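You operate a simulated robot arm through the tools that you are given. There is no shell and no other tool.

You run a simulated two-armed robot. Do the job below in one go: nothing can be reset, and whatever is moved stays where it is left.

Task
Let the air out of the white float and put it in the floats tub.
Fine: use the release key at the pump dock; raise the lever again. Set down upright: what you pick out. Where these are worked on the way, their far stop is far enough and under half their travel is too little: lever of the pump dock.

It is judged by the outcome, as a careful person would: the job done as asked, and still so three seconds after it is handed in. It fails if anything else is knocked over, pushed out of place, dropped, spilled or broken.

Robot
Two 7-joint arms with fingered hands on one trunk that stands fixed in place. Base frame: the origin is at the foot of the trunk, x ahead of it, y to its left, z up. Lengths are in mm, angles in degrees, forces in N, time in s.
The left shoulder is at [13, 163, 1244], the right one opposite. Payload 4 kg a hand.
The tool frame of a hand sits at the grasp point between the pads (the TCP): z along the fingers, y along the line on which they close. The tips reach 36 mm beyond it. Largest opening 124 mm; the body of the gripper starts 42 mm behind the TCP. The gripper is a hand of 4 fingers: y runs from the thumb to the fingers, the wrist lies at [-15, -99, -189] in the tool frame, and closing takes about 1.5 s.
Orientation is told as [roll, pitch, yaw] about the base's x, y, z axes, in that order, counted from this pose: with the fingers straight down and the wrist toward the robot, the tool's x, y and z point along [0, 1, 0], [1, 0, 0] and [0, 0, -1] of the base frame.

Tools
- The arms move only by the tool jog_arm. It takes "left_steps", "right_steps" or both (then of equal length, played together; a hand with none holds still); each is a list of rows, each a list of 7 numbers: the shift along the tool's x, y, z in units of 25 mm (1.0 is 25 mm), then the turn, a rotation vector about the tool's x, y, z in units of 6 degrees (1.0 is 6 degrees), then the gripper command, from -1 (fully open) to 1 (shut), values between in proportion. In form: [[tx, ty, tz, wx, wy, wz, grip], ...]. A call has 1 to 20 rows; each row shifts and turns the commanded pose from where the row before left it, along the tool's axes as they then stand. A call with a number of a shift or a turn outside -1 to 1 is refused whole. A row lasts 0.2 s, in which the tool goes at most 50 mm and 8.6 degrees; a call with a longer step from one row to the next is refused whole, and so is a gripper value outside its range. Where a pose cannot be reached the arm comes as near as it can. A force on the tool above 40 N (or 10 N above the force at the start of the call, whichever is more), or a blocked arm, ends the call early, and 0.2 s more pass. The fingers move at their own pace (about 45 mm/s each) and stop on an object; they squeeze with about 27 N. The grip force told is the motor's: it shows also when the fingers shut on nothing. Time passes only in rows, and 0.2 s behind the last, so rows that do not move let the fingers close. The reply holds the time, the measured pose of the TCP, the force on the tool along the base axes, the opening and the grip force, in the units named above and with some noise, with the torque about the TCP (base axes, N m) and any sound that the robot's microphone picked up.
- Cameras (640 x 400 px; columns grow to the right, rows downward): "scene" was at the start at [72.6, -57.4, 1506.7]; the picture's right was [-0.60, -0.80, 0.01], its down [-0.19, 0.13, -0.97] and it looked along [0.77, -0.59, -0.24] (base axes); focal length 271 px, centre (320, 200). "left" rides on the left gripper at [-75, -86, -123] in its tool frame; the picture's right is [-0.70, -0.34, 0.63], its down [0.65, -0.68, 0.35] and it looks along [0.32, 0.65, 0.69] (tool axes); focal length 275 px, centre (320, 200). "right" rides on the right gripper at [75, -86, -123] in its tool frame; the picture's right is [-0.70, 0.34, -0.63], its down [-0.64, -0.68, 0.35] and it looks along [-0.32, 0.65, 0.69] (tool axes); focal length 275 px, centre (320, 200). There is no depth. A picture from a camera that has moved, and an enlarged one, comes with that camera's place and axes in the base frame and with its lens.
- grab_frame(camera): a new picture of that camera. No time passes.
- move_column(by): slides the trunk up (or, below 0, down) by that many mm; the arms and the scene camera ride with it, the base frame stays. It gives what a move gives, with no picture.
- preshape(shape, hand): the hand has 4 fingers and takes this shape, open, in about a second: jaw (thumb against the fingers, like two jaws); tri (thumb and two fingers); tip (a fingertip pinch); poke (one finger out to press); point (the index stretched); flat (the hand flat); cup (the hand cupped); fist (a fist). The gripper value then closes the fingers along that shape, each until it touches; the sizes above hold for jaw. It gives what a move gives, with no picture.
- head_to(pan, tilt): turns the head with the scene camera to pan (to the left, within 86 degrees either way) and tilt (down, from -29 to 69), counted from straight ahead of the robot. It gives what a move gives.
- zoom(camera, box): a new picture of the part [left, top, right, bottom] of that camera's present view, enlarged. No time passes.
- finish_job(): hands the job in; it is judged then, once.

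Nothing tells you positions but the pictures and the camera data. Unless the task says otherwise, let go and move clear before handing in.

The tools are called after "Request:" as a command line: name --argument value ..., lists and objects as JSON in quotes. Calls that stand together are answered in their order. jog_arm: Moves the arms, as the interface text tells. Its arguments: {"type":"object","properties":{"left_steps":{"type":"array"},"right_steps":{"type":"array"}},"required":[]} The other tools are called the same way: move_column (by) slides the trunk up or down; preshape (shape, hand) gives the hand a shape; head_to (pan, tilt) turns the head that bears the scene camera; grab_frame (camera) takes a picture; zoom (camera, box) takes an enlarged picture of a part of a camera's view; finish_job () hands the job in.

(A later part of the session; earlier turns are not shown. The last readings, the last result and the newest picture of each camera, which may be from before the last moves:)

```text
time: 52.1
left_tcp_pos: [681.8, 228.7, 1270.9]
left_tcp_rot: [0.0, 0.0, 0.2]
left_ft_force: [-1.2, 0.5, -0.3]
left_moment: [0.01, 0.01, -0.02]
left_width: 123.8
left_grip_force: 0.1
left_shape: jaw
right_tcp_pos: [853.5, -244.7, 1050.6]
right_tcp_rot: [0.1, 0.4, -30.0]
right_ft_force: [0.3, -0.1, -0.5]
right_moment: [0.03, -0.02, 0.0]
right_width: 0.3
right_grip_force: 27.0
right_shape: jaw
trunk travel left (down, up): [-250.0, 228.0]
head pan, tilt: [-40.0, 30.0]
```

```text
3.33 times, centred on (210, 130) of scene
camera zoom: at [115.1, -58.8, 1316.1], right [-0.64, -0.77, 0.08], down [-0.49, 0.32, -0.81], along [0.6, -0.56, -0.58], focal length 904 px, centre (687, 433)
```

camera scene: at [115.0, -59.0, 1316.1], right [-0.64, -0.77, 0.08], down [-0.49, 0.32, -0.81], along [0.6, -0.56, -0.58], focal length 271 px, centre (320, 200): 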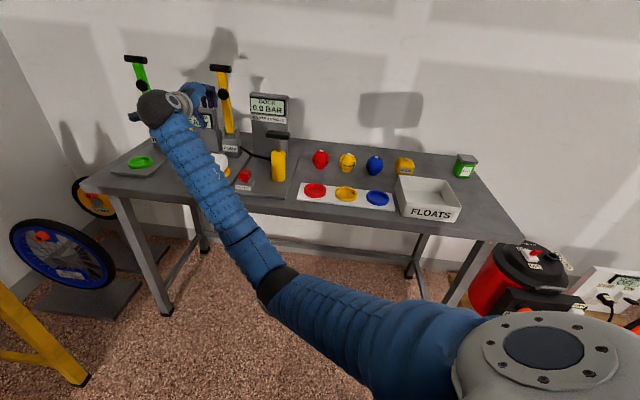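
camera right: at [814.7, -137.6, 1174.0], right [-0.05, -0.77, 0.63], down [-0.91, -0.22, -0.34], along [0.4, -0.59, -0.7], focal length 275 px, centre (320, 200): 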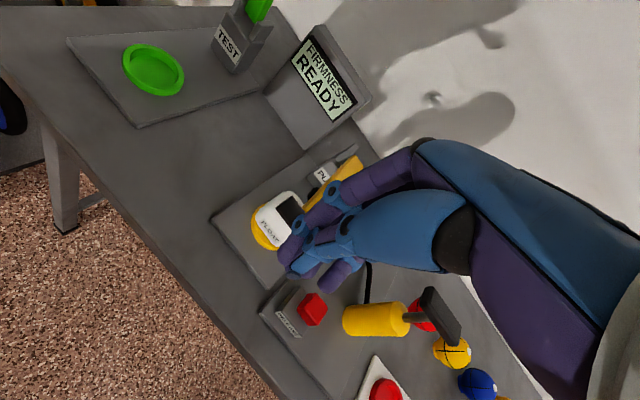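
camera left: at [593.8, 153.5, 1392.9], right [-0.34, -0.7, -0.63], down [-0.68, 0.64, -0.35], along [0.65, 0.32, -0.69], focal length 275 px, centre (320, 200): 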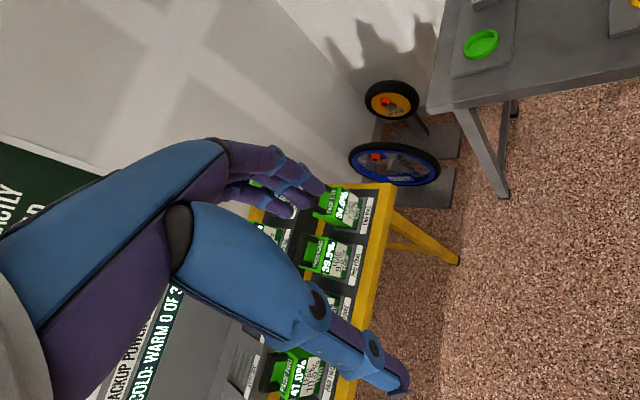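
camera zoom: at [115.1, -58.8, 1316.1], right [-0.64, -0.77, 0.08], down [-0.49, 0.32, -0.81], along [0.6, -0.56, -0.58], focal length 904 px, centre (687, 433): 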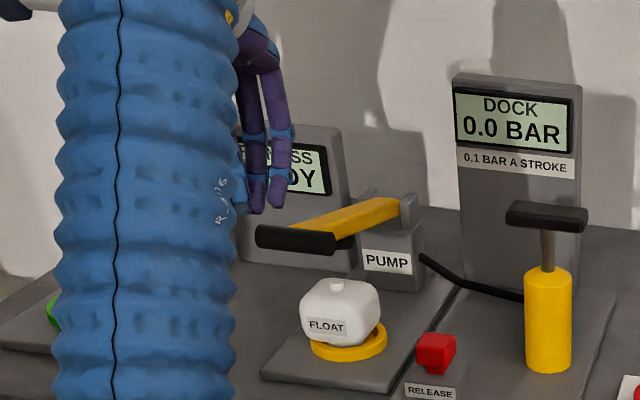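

Request:
jog_arm --right_steps '[[-0.25, 0.907, 0, 0, 0, 0, 1], [-0.25, 0.907, 0, 0, 0, 0, 1], [-0.25, 0.907, 0.2, 0, 0, 0, 1], [0, 0, 0.4, 0, 0, 0, 1], [0, 0, 0, 0, 0, 0, 1]]'

Request:
zoom --camera "right" --box '[200, 150, 400, 310]'

Request:
zoom --camera "scene" --box '[130, 70, 290, 190]'

```text
time: 53.4
left_tcp_pos: [680.6, 227.9, 1272.2]
left_tcp_rot: [0.0, 0.0, 0.1]
left_ft_force: [-0.2, 1.1, -0.6]
left_moment: [0.01, 0.01, 0.0]
left_width: 123.8
left_grip_force: 0.1
left_shape: jaw
right_tcp_pos: [901.7, -296.6, 1036.6]
right_tcp_rot: [0.1, 0.4, -30.2]
right_ft_force: [-0.2, 0.4, 0.5]
right_moment: [-0.01, 0.0, -0.02]
right_width: 0.1
right_grip_force: 26.8
right_shape: jaw
trunk travel left (down, up): [-250.0, 228.0]
head pan, tilt: [-40.0, 30.0]
```

```text
2.50 times, centred on (300, 230) of right
camera zoom: at [864.3, -189.6, 1159.1], right [-0.05, -0.77, 0.63], down [-0.91, -0.21, -0.34], along [0.4, -0.59, -0.7], focal length 688 px, centre (370, 125)
```

zoom: 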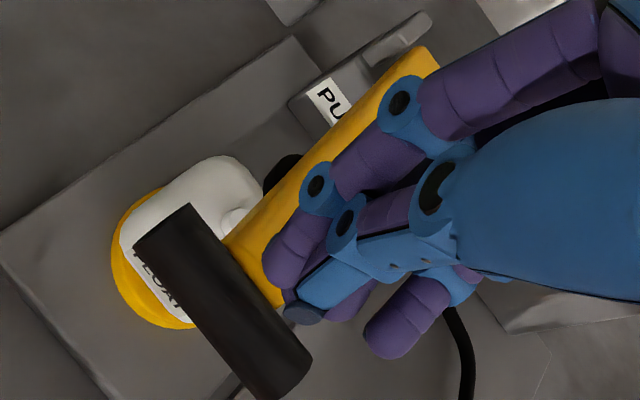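

```text
3.33 times, centred on (210, 130) of scene
camera zoom: at [115.1, -59.2, 1316.1], right [-0.64, -0.77, 0.08], down [-0.49, 0.32, -0.81], along [0.6, -0.56, -0.58], focal length 904 px, centre (687, 433)
```

zoom: 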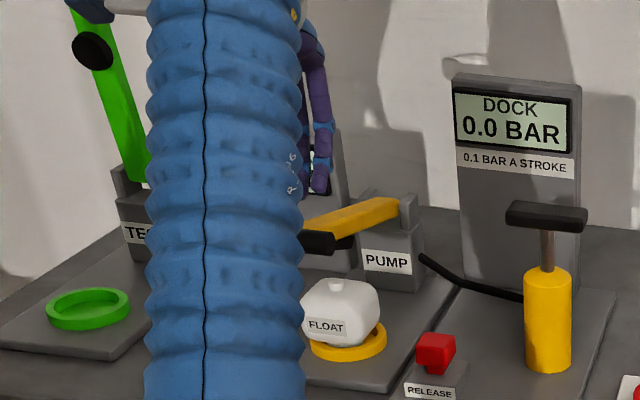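

T-bar is directly below the fingertips. Pressing down in steps while watching force.

Request:
jog_arm --right_steps '[[0, 0, 0.6, 0, 0, 0, 1], [0, 0, 0.6, 0, 0, 0, 1], [0, 0, 0.5, 0, 0, 0, 1], [0, 0, 0.4, 0, 0, 0, 1], [0, 0, 0, 0, 0, 0, 1]]'

Request:
zoom --camera "right" --box '[200, 150, 400, 310]'

Request:
zoom --camera "scene" --box '[130, 70, 290, 190]'

```text
time: 54.5
left_tcp_pos: [681.2, 228.4, 1270.4]
left_tcp_rot: [0.0, 0.0, 0.0]
left_ft_force: [0.5, -0.3, 0.2]
left_moment: [-0.01, 0.02, 0.0]
left_width: 123.9
left_grip_force: 0.2
left_shape: jaw
right_tcp_pos: [900.1, -293.8, 982.6]
right_tcp_rot: [0.1, 0.4, -30.1]
right_ft_force: [-0.1, -0.2, 0.1]
right_moment: [-0.01, -0.01, 0.01]
right_width: 0.1
right_grip_force: 26.9
right_shape: jaw
trunk travel left (down, up): [-250.0, 228.0]
head pan, tilt: [-40.0, 30.0]
```

```text
2.50 times, centred on (300, 230) of right
camera zoom: at [862.5, -187.2, 1107.1], right [-0.05, -0.77, 0.63], down [-0.91, -0.21, -0.34], along [0.4, -0.6, -0.7], focal length 688 px, centre (370, 125)
```

zoom: 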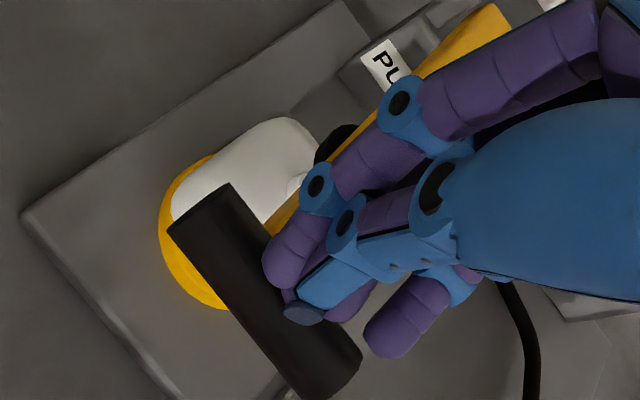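

```text
3.33 times, centred on (210, 130) of scene
camera zoom: at [115.0, -58.9, 1316.1], right [-0.64, -0.77, 0.08], down [-0.49, 0.32, -0.81], along [0.6, -0.56, -0.58], focal length 904 px, centre (687, 433)
```

zoom: 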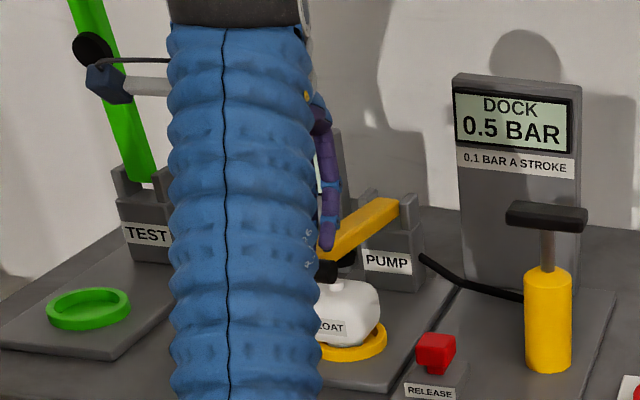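

The dock now reads 0.5 BAR, so it is connected to the float. I'll press on gently to the stop.

Request:
jog_arm --right_steps '[[0, 0, 0.25, 0, 0, 0, 1], [0, 0, 0.25, 0, 0, 0, 1], [0, 0, 0, 0, 0, 0, 1]]'

Request:
zoom --camera "scene" --box '[130, 70, 290, 190]'

```text
time: 55.4
left_tcp_pos: [680.9, 228.7, 1270.5]
left_tcp_rot: [0.1, 0.0, 0.1]
left_ft_force: [0.3, -0.6, 0.2]
left_moment: [0.01, -0.02, 0.0]
left_width: 123.7
left_grip_force: 0.2
left_shape: jaw
right_tcp_pos: [899.5, -294.5, 970.8]
right_tcp_rot: [0.1, 0.4, -30.0]
right_ft_force: [-0.4, -0.2, 0.5]
right_moment: [0.03, 0.06, 0.0]
right_width: 0.1
right_grip_force: 27.0
right_shape: jaw
trunk travel left (down, up): [-250.0, 228.0]
head pan, tilt: [-40.0, 30.0]
```

```text
3.33 times, centred on (210, 130) of scene
camera zoom: at [115.0, -58.9, 1316.1], right [-0.64, -0.77, 0.08], down [-0.49, 0.32, -0.81], along [0.6, -0.56, -0.58], focal length 904 px, centre (687, 433)
```

zoom: 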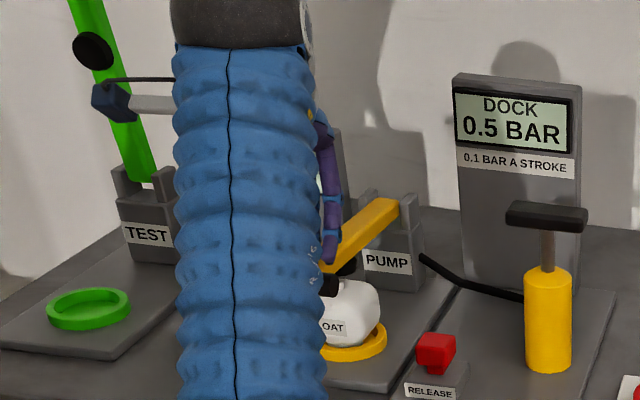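

Request:
jog_arm --right_steps '[[0, 0, 0.2, 0, 0, 0, 1], [0, 0, 0.2, 0, 0, 0, 1], [0, 0, 0, 0, 0, 0, 1]]'

Request:
zoom --camera "scene" --box '[130, 70, 290, 190]'

Request:
zoom --camera "right" --box '[200, 150, 400, 310]'

```text
time: 56.1
left_tcp_pos: [680.1, 228.1, 1269.9]
left_tcp_rot: [0.1, 0.0, 0.2]
left_ft_force: [0.0, 0.1, -0.1]
left_moment: [-0.02, -0.01, -0.02]
left_width: 123.5
left_grip_force: 0.0
left_shape: jaw
right_tcp_pos: [900.6, -294.1, 960.7]
right_tcp_rot: [0.0, 0.5, -30.1]
right_ft_force: [0.3, -0.6, -0.7]
right_moment: [-0.01, 0.02, -0.03]
right_width: 0.0
right_grip_force: 27.0
right_shape: jaw
trunk travel left (down, up): [-250.0, 228.0]
head pan, tilt: [-40.0, 30.0]
```

```text
3.33 times, centred on (210, 130) of scene
camera zoom: at [115.0, -58.9, 1316.1], right [-0.64, -0.77, 0.08], down [-0.49, 0.32, -0.81], along [0.6, -0.56, -0.58], focal length 904 px, centre (687, 433)
```

zoom: 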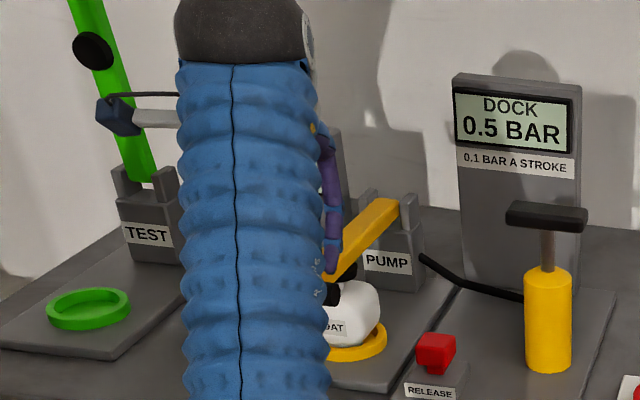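

```text
2.50 times, centred on (300, 230) of right
camera zoom: at [863.2, -187.1, 1084.4], right [-0.05, -0.77, 0.63], down [-0.91, -0.21, -0.34], along [0.4, -0.59, -0.7], focal length 688 px, centre (370, 125)
```

zoom: 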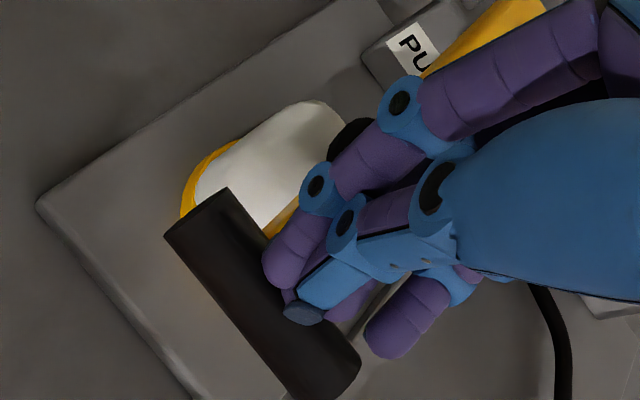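

Request:
jog_arm --right_steps '[[0, 0, 0.15, 0, 0, 0, 1], [0, 0, 0.15, 0, 0, 0, 1], [0, 0, 0, 0, 0, 0, 1]]'

Request:
zoom --camera "scene" --box '[130, 70, 290, 190]'

```text
time: 57.0
left_tcp_pos: [680.1, 229.2, 1272.1]
left_tcp_rot: [-0.1, 0.0, 0.1]
left_ft_force: [0.5, -0.9, -0.4]
left_moment: [0.0, 0.03, -0.01]
left_width: 124.0
left_grip_force: 0.0
left_shape: jaw
right_tcp_pos: [900.2, -294.1, 955.5]
right_tcp_rot: [0.2, 0.2, -30.2]
right_ft_force: [7.1, -2.4, 18.9]
right_moment: [0.02, -0.36, -0.05]
right_width: 0.1
right_grip_force: 27.0
right_shape: jaw
trunk travel left (down, up): [-250.0, 228.0]
head pan, tilt: [-40.0, 30.0]
```

```text
3.33 times, centred on (210, 130) of scene
camera zoom: at [114.1, -58.6, 1316.5], right [-0.64, -0.77, 0.08], down [-0.49, 0.32, -0.81], along [0.6, -0.56, -0.58], focal length 904 px, centre (687, 433)
```

zoom: 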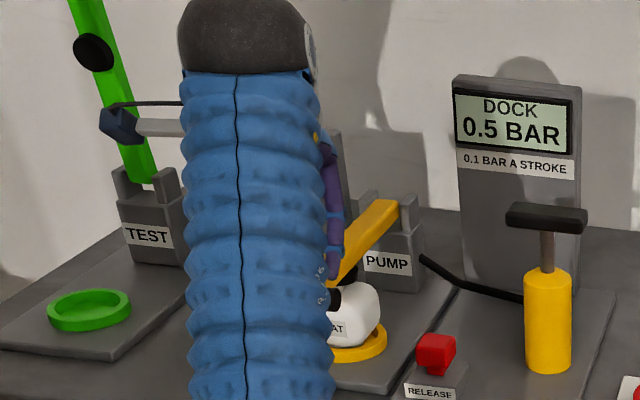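

The stop is reached (force up to 19 N). I'll lift off and check that the lever stays down, then locate the release key.

Request:
jog_arm --right_steps '[[0, 0, -0.3, 0, 0, 0, 1], [0, 0, -0.8, 0, 0, 0, 1], [0, -0.3, -0.9, 0, 0, 0, 1], [0, -0.5, -0.9, 0, 0, 0, 1], [0, -0.6, 0, 0, 0, 0, 1], [0, -0.6, 0, 0, 0, 0, 1], [0, 0, 0, 0, 0, 0, 1]]'

Request:
grab_frame --camera "right"

Request:
zoom --camera "scene" --box '[130, 70, 290, 190]'

```text
time: 58.5
left_tcp_pos: [680.1, 228.9, 1271.2]
left_tcp_rot: [0.0, -0.1, 0.1]
left_ft_force: [-0.1, 0.2, 0.3]
left_moment: [0.0, -0.02, -0.01]
left_width: 123.3
left_grip_force: 0.1
left_shape: jaw
right_tcp_pos: [858.8, -270.5, 1024.8]
right_tcp_rot: [0.1, 0.5, -30.1]
right_ft_force: [0.2, -0.2, -0.3]
right_moment: [-0.01, 0.01, 0.02]
right_width: 0.0
right_grip_force: 26.9
right_shape: jaw
trunk travel left (down, up): [-250.0, 228.0]
head pan, tilt: [-40.0, 30.0]
```

```text
taken
camera right: at [820.7, -163.8, 1148.4], right [-0.05, -0.77, 0.63], down [-0.92, -0.21, -0.34], along [0.4, -0.6, -0.7], focal length 275 px, centre (320, 200)
```

right: 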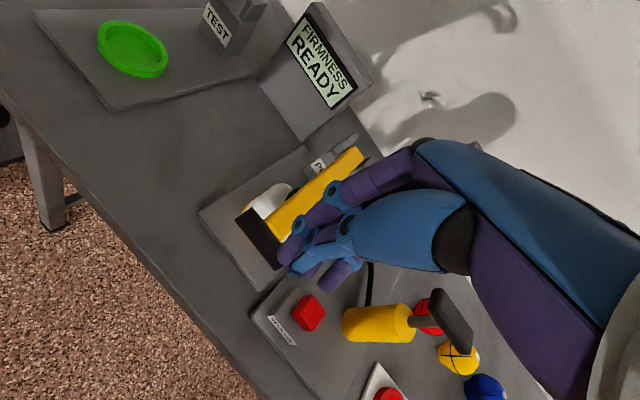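

```text
3.33 times, centred on (210, 130) of scene
camera zoom: at [115.3, -59.0, 1316.0], right [-0.64, -0.77, 0.08], down [-0.49, 0.32, -0.81], along [0.6, -0.56, -0.58], focal length 904 px, centre (687, 433)
```

zoom: 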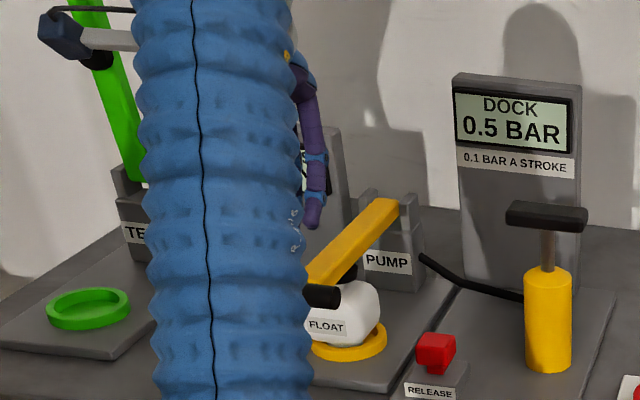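

Lever stays down at 0.5 BAR. The red release key is at about [829, −385, 858]. I'll take the "poke" shape for pressing and see where that fingertip sits.

Request:
preshape --shape "poke" --hand "right"

Request:
grab_frame --camera "right"

Request:
grab_frame --camera "scene"

```text
time: 59.5
left_tcp_pos: [680.9, 228.8, 1272.0]
left_tcp_rot: [-0.1, 0.0, 0.2]
left_ft_force: [-0.4, -0.6, 0.1]
left_moment: [0.0, 0.01, 0.0]
left_width: 123.8
left_grip_force: 0.1
left_shape: jaw
right_tcp_pos: [858.1, -271.2, 1024.9]
right_tcp_rot: [0.1, 0.4, -30.0]
right_ft_force: [0.8, 0.5, 1.0]
right_moment: [0.01, -0.03, -0.01]
right_width: 0.0
right_grip_force: 0.0
right_shape: poke
trunk travel left (down, up): [-250.0, 228.0]
head pan, tilt: [-40.0, 30.0]
```

```text
taken
camera right: at [820.6, -163.6, 1148.6], right [-0.05, -0.77, 0.63], down [-0.91, -0.21, -0.34], along [0.4, -0.6, -0.7], focal length 275 px, centre (320, 200)
```

right: 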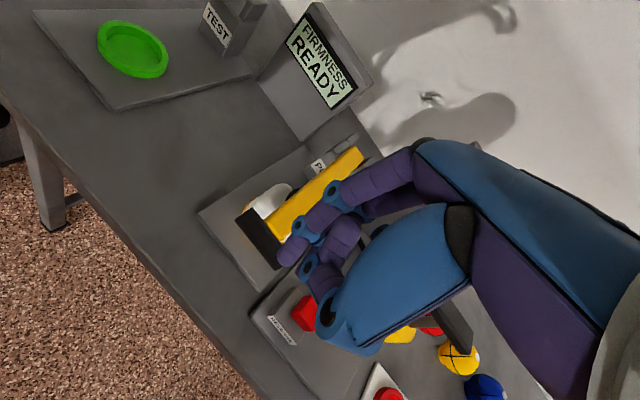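

```text
taken
camera scene: at [115.1, -58.9, 1316.0], right [-0.64, -0.77, 0.08], down [-0.49, 0.32, -0.81], along [0.6, -0.56, -0.58], focal length 271 px, centre (320, 200)
```

scene: 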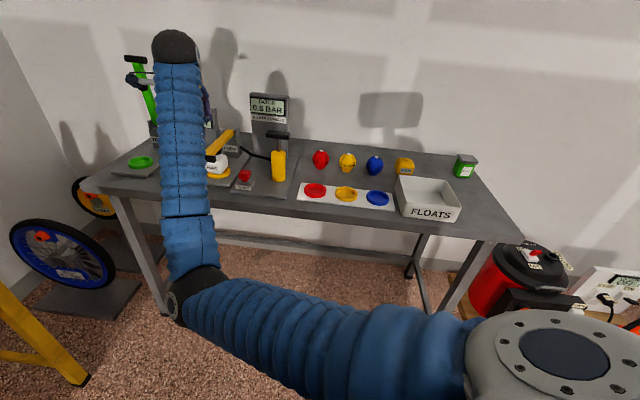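

Request:
zoom --camera "right" --box '[230, 180, 390, 360]'

Request:
zoom --camera "scene" --box '[190, 70, 260, 130]'

```text
2.22 times, centred on (310, 270) of right
camera zoom: at [820.6, -163.6, 1148.6], right [-0.05, -0.77, 0.63], down [-0.91, -0.21, -0.34], along [0.4, -0.6, -0.7], focal length 612 px, centre (342, 44)
```

zoom: 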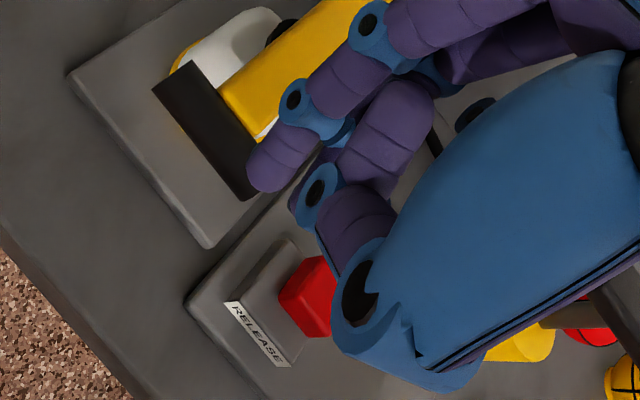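

```text
6.67 times, centred on (225, 100) of scene
camera zoom: at [115.1, -58.9, 1316.0], right [-0.64, -0.77, 0.08], down [-0.49, 0.32, -0.81], along [0.6, -0.56, -0.58], focal length 1807 px, centre (953, 867)
```

zoom: 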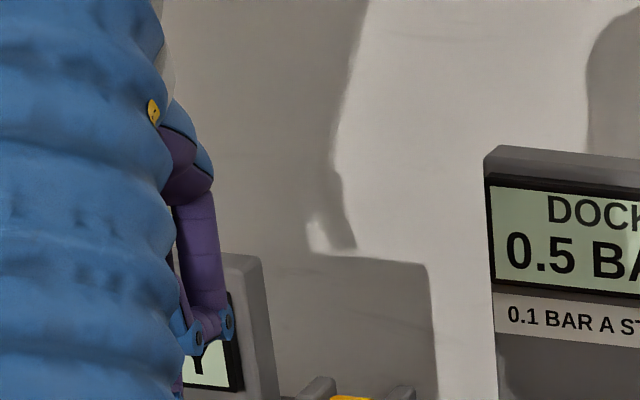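

Request:
jog_arm --right_steps '[[-0.94, 0.25, 0, 0, 0, 0, -1], [-0.94, 0.25, 0, 0, 0, 0, -1], [-0.94, 0.25, 0, 0, 0, 0, -1], [-0.94, 0.25, 0, 0, 0, 0, -1], [-0.94, 0.25, 0, 0, 0, 0, -1], [0, 0, 0.85, 0, 0, 0, -1], [0, 0, 0.85, 0, 0, 0, -1], [0, 0, 0.85, 0, 0, 0, -1], [0, 0, 0, 0, 0, 0, -1]]'

Request:
grab_frame --camera "right"

Request:
zoom --camera "scene" --box '[190, 110, 310, 200]'

```text
time: 61.5
left_tcp_pos: [680.4, 228.4, 1270.2]
left_tcp_rot: [0.0, -0.1, 0.1]
left_ft_force: [-0.4, 0.1, -0.3]
left_moment: [0.02, 0.05, 0.01]
left_width: 123.7
left_grip_force: 0.0
left_shape: jaw
right_tcp_pos: [826.4, -386.9, 959.7]
right_tcp_rot: [0.1, 0.3, -30.3]
right_ft_force: [0.3, -0.5, -0.5]
right_moment: [-0.02, -0.01, 0.03]
right_width: 0.0
right_grip_force: 0.0
right_shape: poke
trunk travel left (down, up): [-250.0, 228.0]
head pan, tilt: [-40.0, 30.0]
```

```text
taken
camera right: at [788.0, -280.0, 1083.7], right [-0.05, -0.77, 0.63], down [-0.91, -0.21, -0.34], along [0.4, -0.6, -0.7], focal length 275 px, centre (320, 200)
```

right: 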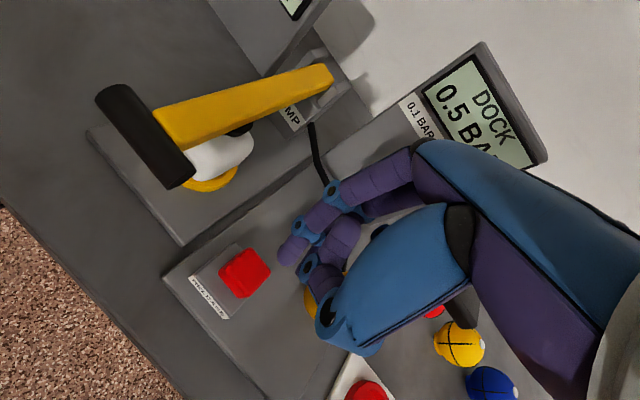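

```text
4.44 times, centred on (250, 155) of scene
camera zoom: at [114.8, -59.0, 1316.1], right [-0.64, -0.77, 0.08], down [-0.49, 0.32, -0.81], along [0.6, -0.56, -0.58], focal length 1205 px, centre (631, 400)
```

zoom: 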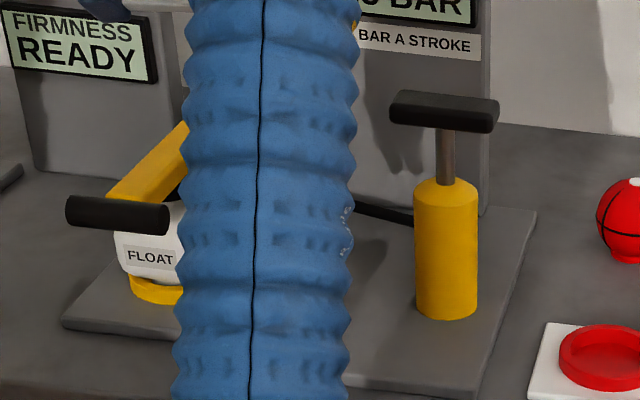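

The key is nearly under the poking finger. Lowering 40 mm and checking again.

Request:
jog_arm --right_steps '[[0.12, 0, 0.8, 0, 0, 0, -1], [0, 0, 0.6, 0, 0, 0, -1], [0, 0, 0, 0, 0, 0, -1]]'

Request:
zoom --camera "right" --box '[190, 190, 350, 310]'

```text
time: 62.2
left_tcp_pos: [680.9, 228.2, 1270.8]
left_tcp_rot: [0.1, 0.0, 0.0]
left_ft_force: [-0.6, 0.2, -0.5]
left_moment: [-0.01, -0.02, -0.01]
left_width: 123.6
left_grip_force: 0.0
left_shape: jaw
right_tcp_pos: [827.3, -384.2, 924.9]
right_tcp_rot: [0.1, 0.3, -30.1]
right_ft_force: [-0.8, -0.2, 0.8]
right_moment: [-0.02, 0.02, 0.01]
right_width: 0.0
right_grip_force: 0.0
right_shape: poke
trunk travel left (down, up): [-250.0, 228.0]
head pan, tilt: [-40.0, 30.0]
```

```text
3.33 times, centred on (270, 250) of right
camera zoom: at [789.8, -276.3, 1049.2], right [-0.05, -0.77, 0.63], down [-0.91, -0.21, -0.34], along [0.4, -0.6, -0.7], focal length 918 px, centre (487, 33)
```

zoom: 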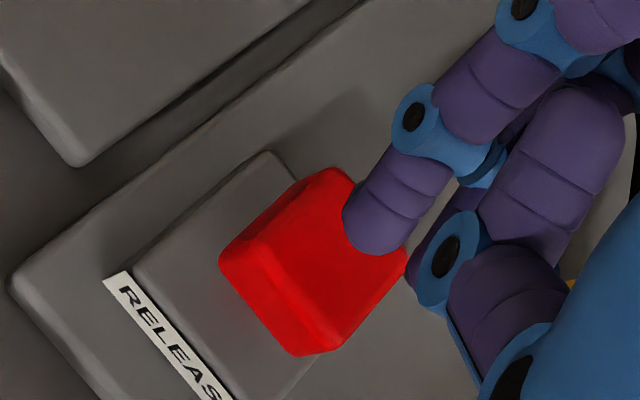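

The finger is lined up with the key top. Pressing down in small steps, watching the display.

Request:
jog_arm --right_steps '[[0, 0, 0.3, 0, 0, 0, -1], [0, 0, 0.2, 0, 0, 0, -1], [0, 0, 0, 0, 0, 0, -1]]'

Request:
zoom --camera "right" --box '[190, 190, 350, 310]'

Request:
zoom --camera "scene" --box '[230, 80, 310, 140]'

```text
time: 63.0
left_tcp_pos: [681.2, 227.5, 1270.6]
left_tcp_rot: [-0.1, 0.0, 0.1]
left_ft_force: [-0.6, -0.2, 0.0]
left_moment: [-0.01, 0.02, 0.0]
left_width: 123.7
left_grip_force: 0.0
left_shape: jaw
right_tcp_pos: [828.3, -385.2, 912.7]
right_tcp_rot: [0.1, 0.4, -30.1]
right_ft_force: [-0.1, -0.2, -0.1]
right_moment: [0.01, 0.02, 0.02]
right_width: 0.1
right_grip_force: 0.1
right_shape: poke
trunk travel left (down, up): [-250.0, 228.0]
head pan, tilt: [-40.0, 30.0]
```

```text
3.33 times, centred on (270, 250) of right
camera zoom: at [789.8, -277.2, 1036.8], right [-0.05, -0.77, 0.63], down [-0.91, -0.21, -0.34], along [0.4, -0.6, -0.7], focal length 918 px, centre (487, 33)
```

zoom: 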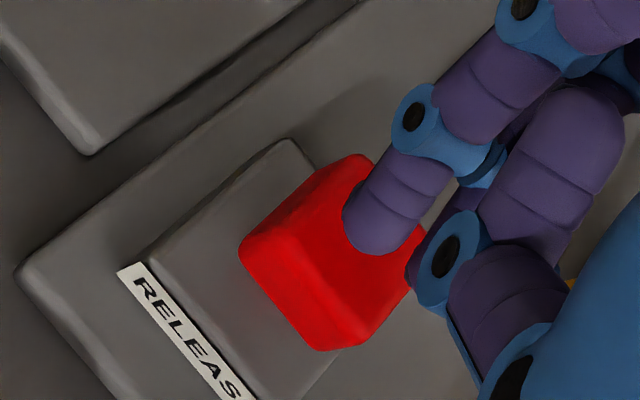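

```text
6.67 times, centred on (270, 110) of scene
camera zoom: at [115.1, -58.9, 1316.1], right [-0.64, -0.77, 0.08], down [-0.49, 0.32, -0.81], along [0.6, -0.56, -0.58], focal length 1807 px, centre (653, 800)
```

zoom: 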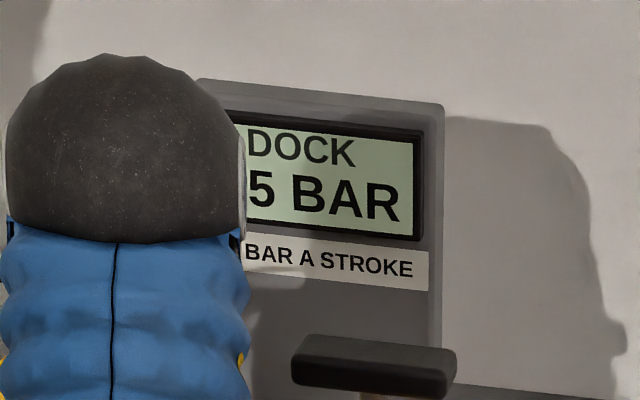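

Request:
jog_arm --right_steps '[[0, 0, 0.2, 0, 0, 0, -1], [0, 0, 0, 0, 0, 0, -1]]'

Request:
jog_arm --right_steps '[[0, 0, 0.15, 0, 0, 0, -1], [0, 0, 0, 0, 0, 0, -1]]'

Request:
zoom --camera "right" --box '[190, 190, 350, 310]'

Request:
zoom --camera "scene" --box '[230, 80, 310, 140]'

```text
time: 63.6
left_tcp_pos: [680.3, 228.6, 1270.7]
left_tcp_rot: [-0.1, 0.0, 0.1]
left_ft_force: [-0.3, 0.1, -0.4]
left_moment: [0.0, 0.02, 0.02]
left_width: 123.8
left_grip_force: 0.0
left_shape: jaw
right_tcp_pos: [826.8, -383.8, 906.1]
right_tcp_rot: [0.2, 0.3, -30.2]
right_ft_force: [0.5, -0.4, 0.4]
right_moment: [-0.01, -0.02, 0.03]
right_width: 0.0
right_grip_force: 0.2
right_shape: poke
trunk travel left (down, up): [-250.0, 228.0]
head pan, tilt: [-40.0, 30.0]
```

```text
time: 64.2
left_tcp_pos: [680.3, 229.1, 1271.0]
left_tcp_rot: [0.0, 0.1, 0.1]
left_ft_force: [0.8, 0.7, 0.0]
left_moment: [0.0, -0.05, 0.0]
left_width: 123.8
left_grip_force: 0.1
left_shape: jaw
right_tcp_pos: [827.9, -382.9, 904.4]
right_tcp_rot: [0.1, 0.4, -30.1]
right_ft_force: [0.0, 0.3, -0.7]
right_moment: [-0.01, 0.0, 0.01]
right_width: 0.0
right_grip_force: 0.2
right_shape: poke
trunk travel left (down, up): [-250.0, 228.0]
head pan, tilt: [-40.0, 30.0]
```

```text
3.33 times, centred on (270, 250) of right
camera zoom: at [789.3, -276.5, 1027.4], right [-0.05, -0.77, 0.63], down [-0.91, -0.21, -0.34], along [0.4, -0.59, -0.7], focal length 918 px, centre (487, 33)
```

zoom: 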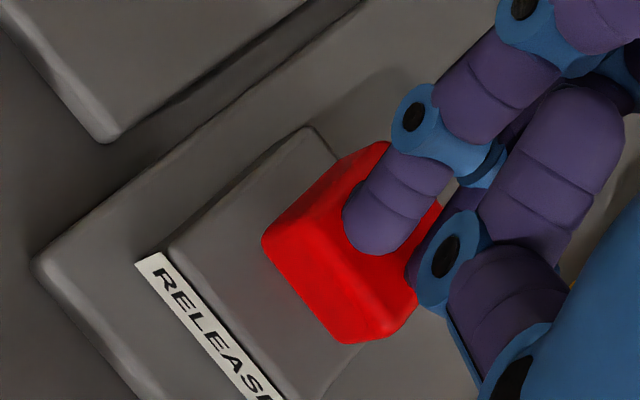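

```text
6.67 times, centred on (270, 110) of scene
camera zoom: at [115.0, -59.0, 1316.1], right [-0.64, -0.77, 0.08], down [-0.49, 0.32, -0.81], along [0.6, -0.56, -0.58], focal length 1807 px, centre (653, 800)
```

zoom: 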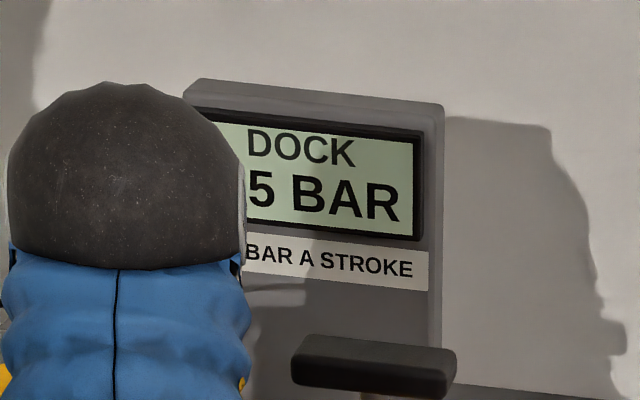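

Request:
jog_arm --right_steps '[[0, 0, 0.2, 0, 0, 0, -1], [0, 0, 0, 0, 0, 0, -1]]'

Request:
jog_arm --right_steps '[[0, 0, 0.15, 0, 0, 0, -1], [0, 0, 0, 0, 0, 0, -1]]'

Request:
zoom --camera "right" --box '[190, 190, 350, 310]'

Request:
zoom --camera "scene" --box '[230, 80, 310, 140]'

```text
time: 64.8
left_tcp_pos: [679.6, 227.7, 1271.1]
left_tcp_rot: [0.0, -0.1, 0.1]
left_ft_force: [-0.1, -0.1, -0.5]
left_moment: [-0.04, -0.04, 0.02]
left_width: 123.9
left_grip_force: 0.0
left_shape: jaw
right_tcp_pos: [826.3, -382.8, 898.2]
right_tcp_rot: [0.1, 0.4, -30.1]
right_ft_force: [0.7, 0.0, 1.0]
right_moment: [0.03, -0.02, 0.03]
right_width: 0.0
right_grip_force: 0.2
right_shape: poke
trunk travel left (down, up): [-250.0, 228.0]
head pan, tilt: [-40.0, 30.0]
```

```text
time: 65.5
left_tcp_pos: [679.8, 228.7, 1271.2]
left_tcp_rot: [0.0, 0.1, 0.2]
left_ft_force: [-0.1, -0.7, -0.6]
left_moment: [0.02, 0.0, 0.0]
left_width: 123.7
left_grip_force: 0.1
left_shape: jaw
right_tcp_pos: [826.5, -383.0, 896.4]
right_tcp_rot: [0.1, 0.3, -30.1]
right_ft_force: [0.1, -0.5, 1.3]
right_moment: [0.03, 0.02, -0.01]
right_width: 0.0
right_grip_force: 0.1
right_shape: poke
trunk travel left (down, up): [-250.0, 228.0]
head pan, tilt: [-40.0, 30.0]
```

```text
3.33 times, centred on (270, 250) of right
camera zoom: at [789.3, -276.7, 1019.5], right [-0.05, -0.77, 0.63], down [-0.91, -0.21, -0.34], along [0.4, -0.6, -0.7], focal length 918 px, centre (487, 33)
```

zoom: 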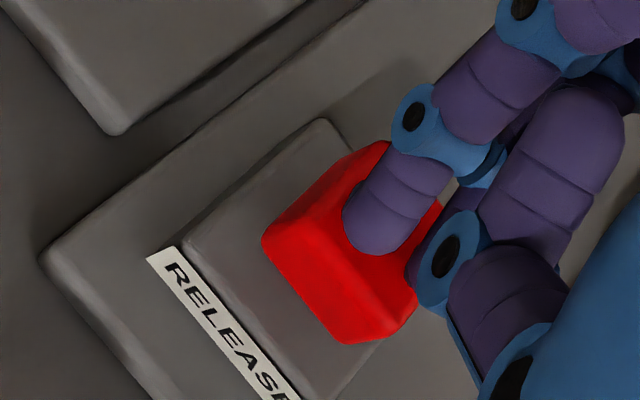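

```text
6.67 times, centred on (270, 110) of scene
camera zoom: at [114.9, -58.9, 1316.1], right [-0.64, -0.77, 0.08], down [-0.49, 0.32, -0.81], along [0.6, -0.56, -0.58], focal length 1807 px, centre (653, 800)
```

zoom: 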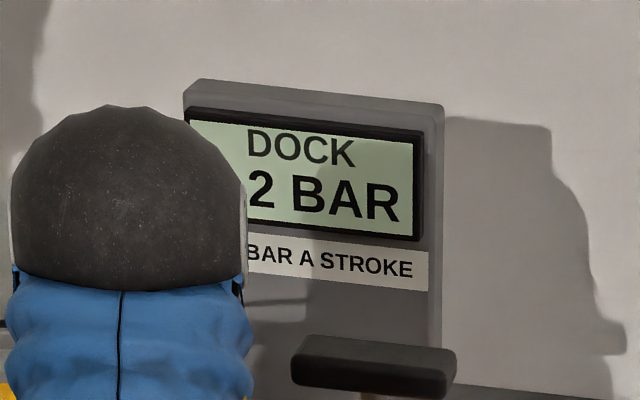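

The key is pressed and the pressure is falling (0.2 BAR). I'll hold until it reads zero.

Request:
jog_arm --right_steps '[[0, 0, 0, 0, 0, 0, -1], [0, 0, 0, 0, 0, 0, -1], [0, 0, 0, 0, 0, 0, -1], [0, 0, 0, 0, 0, 0, -1], [0, 0, 0, 0, 0, 0, -1], [0, 0, 0, 0, 0, 0, -1], [0, 0, 0, 0, 0, 0, -1], [0, 0, 0, 0, 0, 0, -1]]'

Request:
zoom --camera "scene" --box '[230, 80, 310, 140]'

Request:
grab_frame --camera "right"

```text
time: 67.2
left_tcp_pos: [679.5, 229.2, 1270.0]
left_tcp_rot: [0.0, 0.0, 0.1]
left_ft_force: [-0.2, -0.5, -0.5]
left_moment: [-0.01, -0.02, 0.0]
left_width: 123.8
left_grip_force: 0.0
left_shape: jaw
right_tcp_pos: [826.3, -383.0, 894.7]
right_tcp_rot: [0.1, 0.4, -30.2]
right_ft_force: [-0.5, -0.3, 1.3]
right_moment: [0.03, -0.01, 0.02]
right_width: 0.0
right_grip_force: 0.1
right_shape: poke
trunk travel left (down, up): [-250.0, 228.0]
head pan, tilt: [-40.0, 30.0]
```

```text
6.67 times, centred on (270, 110) of scene
camera zoom: at [114.9, -58.9, 1316.1], right [-0.64, -0.77, 0.08], down [-0.49, 0.32, -0.81], along [0.6, -0.56, -0.58], focal length 1807 px, centre (653, 800)
```

zoom: 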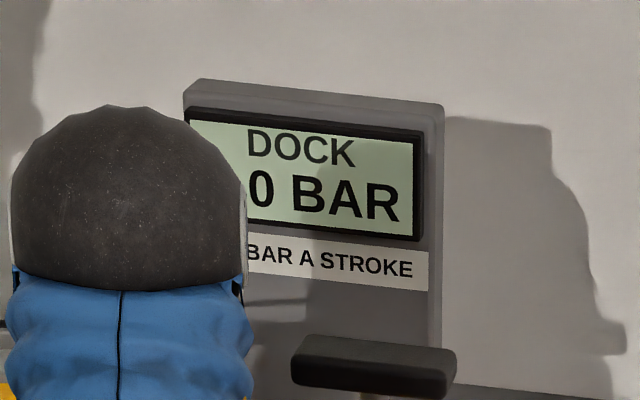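

```text
taken
camera right: at [789.3, -276.7, 1019.4], right [-0.05, -0.77, 0.63], down [-0.91, -0.21, -0.34], along [0.4, -0.6, -0.7], focal length 275 px, centre (320, 200)
```

right: 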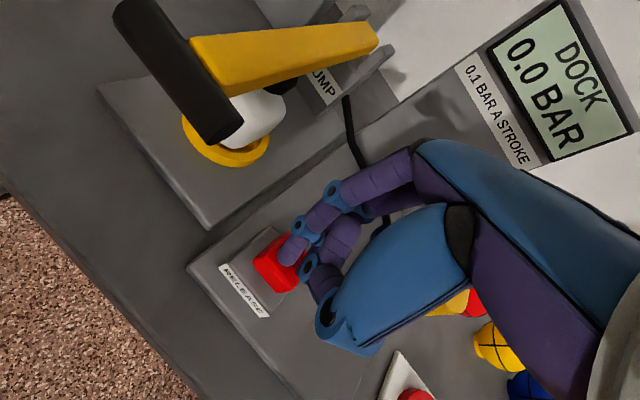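

0.0 BAR. One more second of hold to be sure, then lift off the key.

Request:
jog_arm --right_steps '[[0, 0, 0, 0, 0, 0, -1], [0, 0, 0, 0, 0, 0, -1], [0, 0, 0, 0, 0, 0, -1], [0, 0, 0, 0, 0, 0, -1], [0, 0, -0.3, 0, 0, 0, -1], [0, 0, -0.9, 0, 0, 0, -1], [0, 0, -0.9, 0, 0, 0, -1], [0, 0, -0.9, 0, 0, 0, -1], [0, 0, -0.9, 0, 0, 0, -1], [0, 0, 0, 0, 0, 0, -1]]'

Request:
grab_frame --camera "right"

Request:
grab_frame --camera "scene"

```text
time: 69.5
left_tcp_pos: [681.0, 229.2, 1271.0]
left_tcp_rot: [0.1, 0.0, 0.1]
left_ft_force: [0.2, 0.0, 0.2]
left_moment: [-0.02, 0.0, 0.02]
left_width: 124.0
left_grip_force: 0.0
left_shape: jaw
right_tcp_pos: [828.0, -383.2, 993.2]
right_tcp_rot: [0.1, 0.5, -30.1]
right_ft_force: [-0.1, -0.3, -0.1]
right_moment: [0.0, 0.0, -0.02]
right_width: 0.0
right_grip_force: 0.0
right_shape: poke
trunk travel left (down, up): [-250.0, 228.0]
head pan, tilt: [-40.0, 30.0]
```

```text
taken
camera right: at [790.6, -276.9, 1115.6], right [-0.05, -0.77, 0.63], down [-0.92, -0.21, -0.34], along [0.4, -0.59, -0.7], focal length 275 px, centre (320, 200)
```

right: 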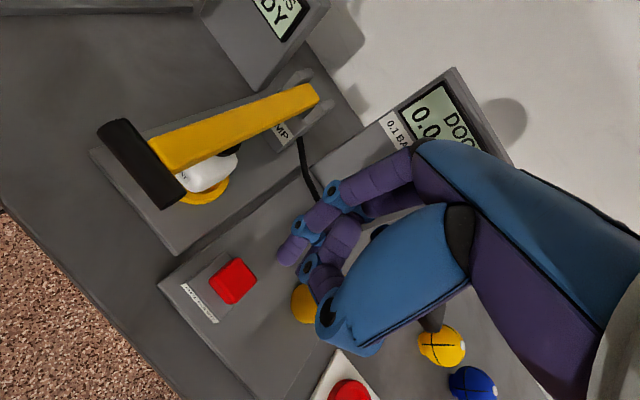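

```text
taken
camera scene: at [115.3, -59.0, 1316.0], right [-0.64, -0.77, 0.08], down [-0.49, 0.32, -0.81], along [0.6, -0.56, -0.58], focal length 271 px, centre (320, 200)
```

scene: 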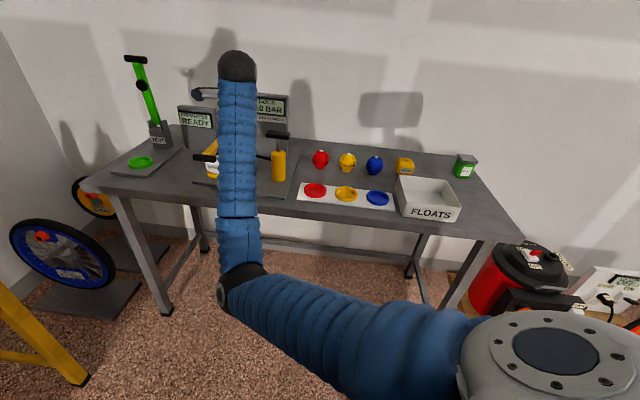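

The float is deflated (0.0 BAR) and visibly smaller under the lever. Next I'll raise the lever: back to jaw shape, tilt the hand 45°, and cage the T-bar with the thumb underneath.

Request:
preshape --shape "jaw" --hand "right"

Request:
jog_arm --right_steps '[[0, -0.3, -0.9, 0, 0, 0, 0], [0, -0.3, -0.9, 0, 0, 0, 0], [0, 0, 0, -0.9375, 0, 0, 0], [0, 0, 0, -0.9375, 0, 0, 0], [0, 0, 0, -0.9375, 0, 0, 0], [0, 0, 0, -0.9375, 0, 0, 0], [0, 0, 0, -0.9375, 0, 0, 0], [0, 0, 0, -0.9375, 0, 0, 0], [0, 0, 0, -0.9375, 0, 0, 0], [0, 0, 0, -0.9375, 0, 0, 0], [0, 0, 0, 0, 0, 0, 0]]'

Request:
grab_frame --camera "right"

```text
time: 70.3
left_tcp_pos: [680.7, 228.7, 1271.5]
left_tcp_rot: [0.0, 0.0, 0.1]
left_ft_force: [-0.6, -0.2, -0.6]
left_moment: [-0.01, 0.03, 0.03]
left_width: 123.5
left_grip_force: 0.0
left_shape: jaw
right_tcp_pos: [827.7, -383.2, 991.9]
right_tcp_rot: [0.2, 0.5, -30.0]
right_ft_force: [0.2, -0.7, 0.5]
right_moment: [0.02, 0.01, 0.01]
right_width: 123.9
right_grip_force: 0.1
right_shape: jaw
trunk travel left (down, up): [-250.0, 228.0]
head pan, tilt: [-40.0, 30.0]
```

```text
time: 72.8
left_tcp_pos: [680.8, 228.3, 1271.5]
left_tcp_rot: [-0.1, 0.0, 0.1]
left_ft_force: [0.0, 0.1, 0.6]
left_moment: [0.01, 0.01, 0.01]
left_width: 123.7
left_grip_force: 0.0
left_shape: jaw
right_tcp_pos: [813.5, -376.7, 1038.2]
right_tcp_rot: [0.1, -44.6, -30.2]
right_ft_force: [-0.1, -0.7, -0.5]
right_moment: [0.01, 0.0, -0.02]
right_width: 62.4
right_grip_force: 0.0
right_shape: jaw
trunk travel left (down, up): [-250.0, 228.0]
head pan, tilt: [-40.0, 30.0]
```

```text
taken
camera right: at [723.0, -238.0, 1065.4], right [-0.53, -0.5, 0.69], down [-0.53, -0.44, -0.73], along [0.66, -0.75, -0.04], focal length 275 px, centre (320, 200)
```

right: 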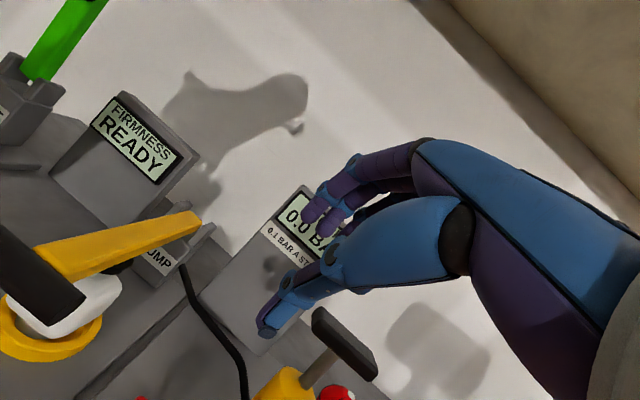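

Request:
jog_arm --right_steps '[[0.93, -0.465, 0.054, 0, 0, 0, 0], [0.93, -0.465, 0.054, 0, 0, 0, 0], [0.93, -0.465, 0.054, 0, 0, 0, 0], [0.93, -0.465, 0.054, 0, 0, 0, 0], [0.93, -0.465, 0.054, 0, 0, 0, 0], [0, 0, 0, 0, 0, 0, 0]]'

Request:
grab_frame --camera "right"

Request:
grab_frame --camera "scene"

```text
time: 74.2
left_tcp_pos: [680.7, 229.7, 1270.2]
left_tcp_rot: [-0.1, 0.0, 0.0]
left_ft_force: [0.4, -0.1, -0.4]
left_moment: [0.0, 0.0, -0.01]
left_width: 123.9
left_grip_force: 0.1
left_shape: jaw
right_tcp_pos: [842.2, -266.6, 996.9]
right_tcp_rot: [-0.6, -45.2, -30.2]
right_ft_force: [-0.2, 0.0, -0.8]
right_moment: [0.0, -0.01, 0.05]
right_width: 62.2
right_grip_force: 0.1
right_shape: jaw
trunk travel left (down, up): [-250.0, 228.0]
head pan, tilt: [-40.0, 30.0]
```

```text
taken
camera right: at [752.4, -127.9, 1022.2], right [-0.53, -0.49, 0.69], down [-0.53, -0.44, -0.72], along [0.65, -0.76, -0.03], focal length 275 px, centre (320, 200)
```

right: 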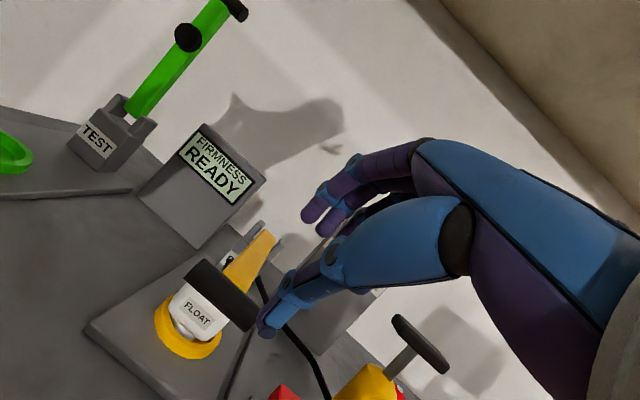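

```text
taken
camera scene: at [115.0, -59.0, 1316.1], right [-0.64, -0.77, 0.08], down [-0.49, 0.32, -0.81], along [0.6, -0.56, -0.58], focal length 271 px, centre (320, 200)
```

scene: 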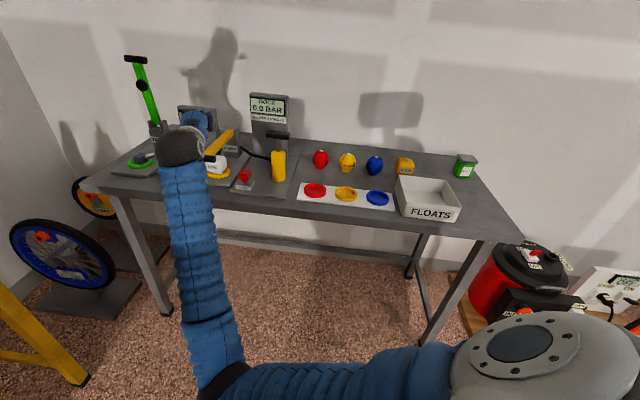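

The wrist limit appears again with the hand turned −30°. I'll turn the hand to about −10° yaw, which relaxes it; the thumb can still lift the T-bar from below.

Request:
jog_arm --right_steps '[[0, 0, 0, 0, 0.589, -0.589, 0], [0, 0, 0, 0, 0.589, -0.589, 0], [0, 0, 0, 0, 0.589, -0.589, 0], [0, 0, 0, 0, 0.589, -0.589, 0], [0, 0, 0, 0, 0, 0, 0]]'

Request:
grab_frame --camera "right"

```text
time: 75.3
left_tcp_pos: [681.5, 229.9, 1270.5]
left_tcp_rot: [-0.1, 0.0, 0.1]
left_ft_force: [-0.9, 0.1, 0.4]
left_moment: [0.0, -0.02, -0.01]
left_width: 123.6
left_grip_force: 0.0
left_shape: jaw
right_tcp_pos: [841.7, -258.4, 992.5]
right_tcp_rot: [0.3, -44.5, -10.3]
right_ft_force: [-0.4, -0.1, 0.1]
right_moment: [0.02, -0.01, -0.02]
right_width: 62.4
right_grip_force: 0.0
right_shape: jaw
trunk travel left (down, up): [-250.0, 228.0]
head pan, tilt: [-40.0, 30.0]
```

```text
taken
camera right: at [708.2, -158.3, 1020.9], right [-0.32, -0.65, 0.69], down [-0.35, -0.59, -0.73], along [0.88, -0.48, -0.04], focal length 275 px, centre (320, 200)
```

right: 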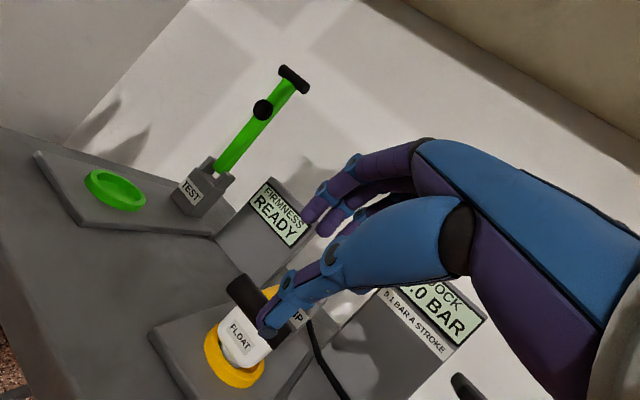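

Request:
zoom --camera "right" --box '[190, 230, 350, 390]'

Request:
zoom --camera "scene" --box '[160, 90, 280, 190]'

```text
2.50 times, centred on (270, 310) of right
camera zoom: at [708.2, -158.3, 1020.9], right [-0.32, -0.65, 0.69], down [-0.35, -0.59, -0.73], along [0.88, -0.48, -0.04], focal length 688 px, centre (445, -75)
```

zoom: 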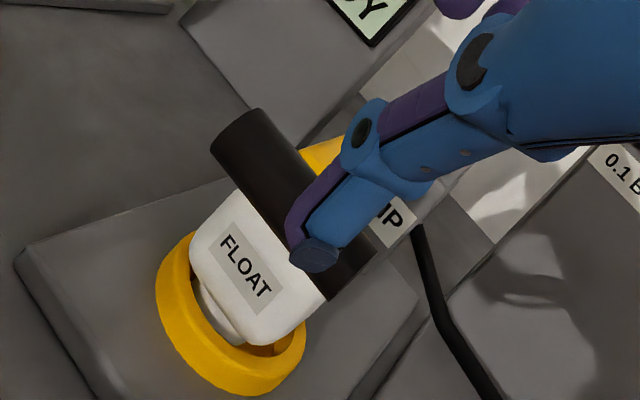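

```text
4.00 times, centred on (220, 140) of scene
camera zoom: at [115.0, -58.6, 1316.1], right [-0.64, -0.77, 0.08], down [-0.49, 0.32, -0.81], along [0.6, -0.56, -0.58], focal length 1084 px, centre (720, 440)
```

zoom: 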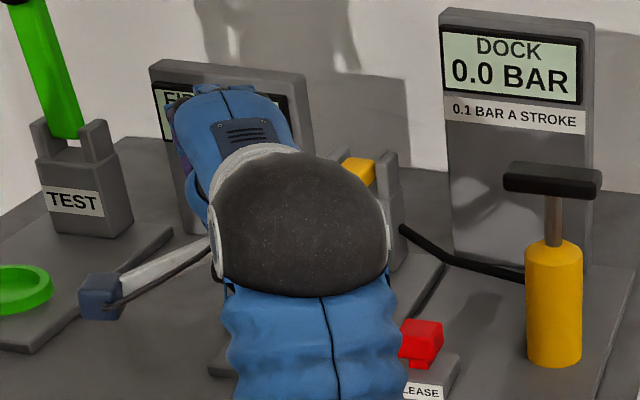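

T-bar refined to about [898, −291, 907]. Aligning and sliding the thumb underneath it.

Request:
jog_arm --right_steps '[[-0.89, -0.28, 0, 0, 0, 0, 0], [0, 0, 0.8, 0, 0, 0, 0], [0, 0, 0.8, 0, 0, 0, 0], [0, 0, 0, 0, 0, 0, 0]]'

Request:
zoom --camera "right" --box '[190, 170, 370, 330]'

```text
time: 76.3
left_tcp_pos: [681.7, 229.8, 1271.8]
left_tcp_rot: [-0.1, 0.0, 0.0]
left_ft_force: [0.1, 0.2, -0.5]
left_moment: [-0.02, 0.01, 0.0]
left_width: 123.8
left_grip_force: 0.1
left_shape: jaw
right_tcp_pos: [860.8, -284.8, 959.1]
right_tcp_rot: [0.3, -44.5, -10.3]
right_ft_force: [0.3, 0.2, 0.0]
right_moment: [-0.01, -0.02, -0.01]
right_width: 62.2
right_grip_force: 0.0
right_shape: jaw
trunk travel left (down, up): [-250.0, 228.0]
head pan, tilt: [-40.0, 30.0]
```

```text
2.50 times, centred on (280, 250) of right
camera zoom: at [726.2, -185.4, 987.1], right [-0.32, -0.65, 0.69], down [-0.35, -0.59, -0.73], along [0.88, -0.48, -0.04], focal length 688 px, centre (420, 75)
```

zoom: 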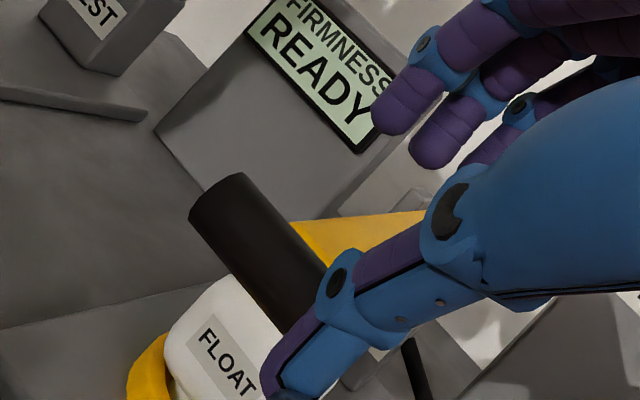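

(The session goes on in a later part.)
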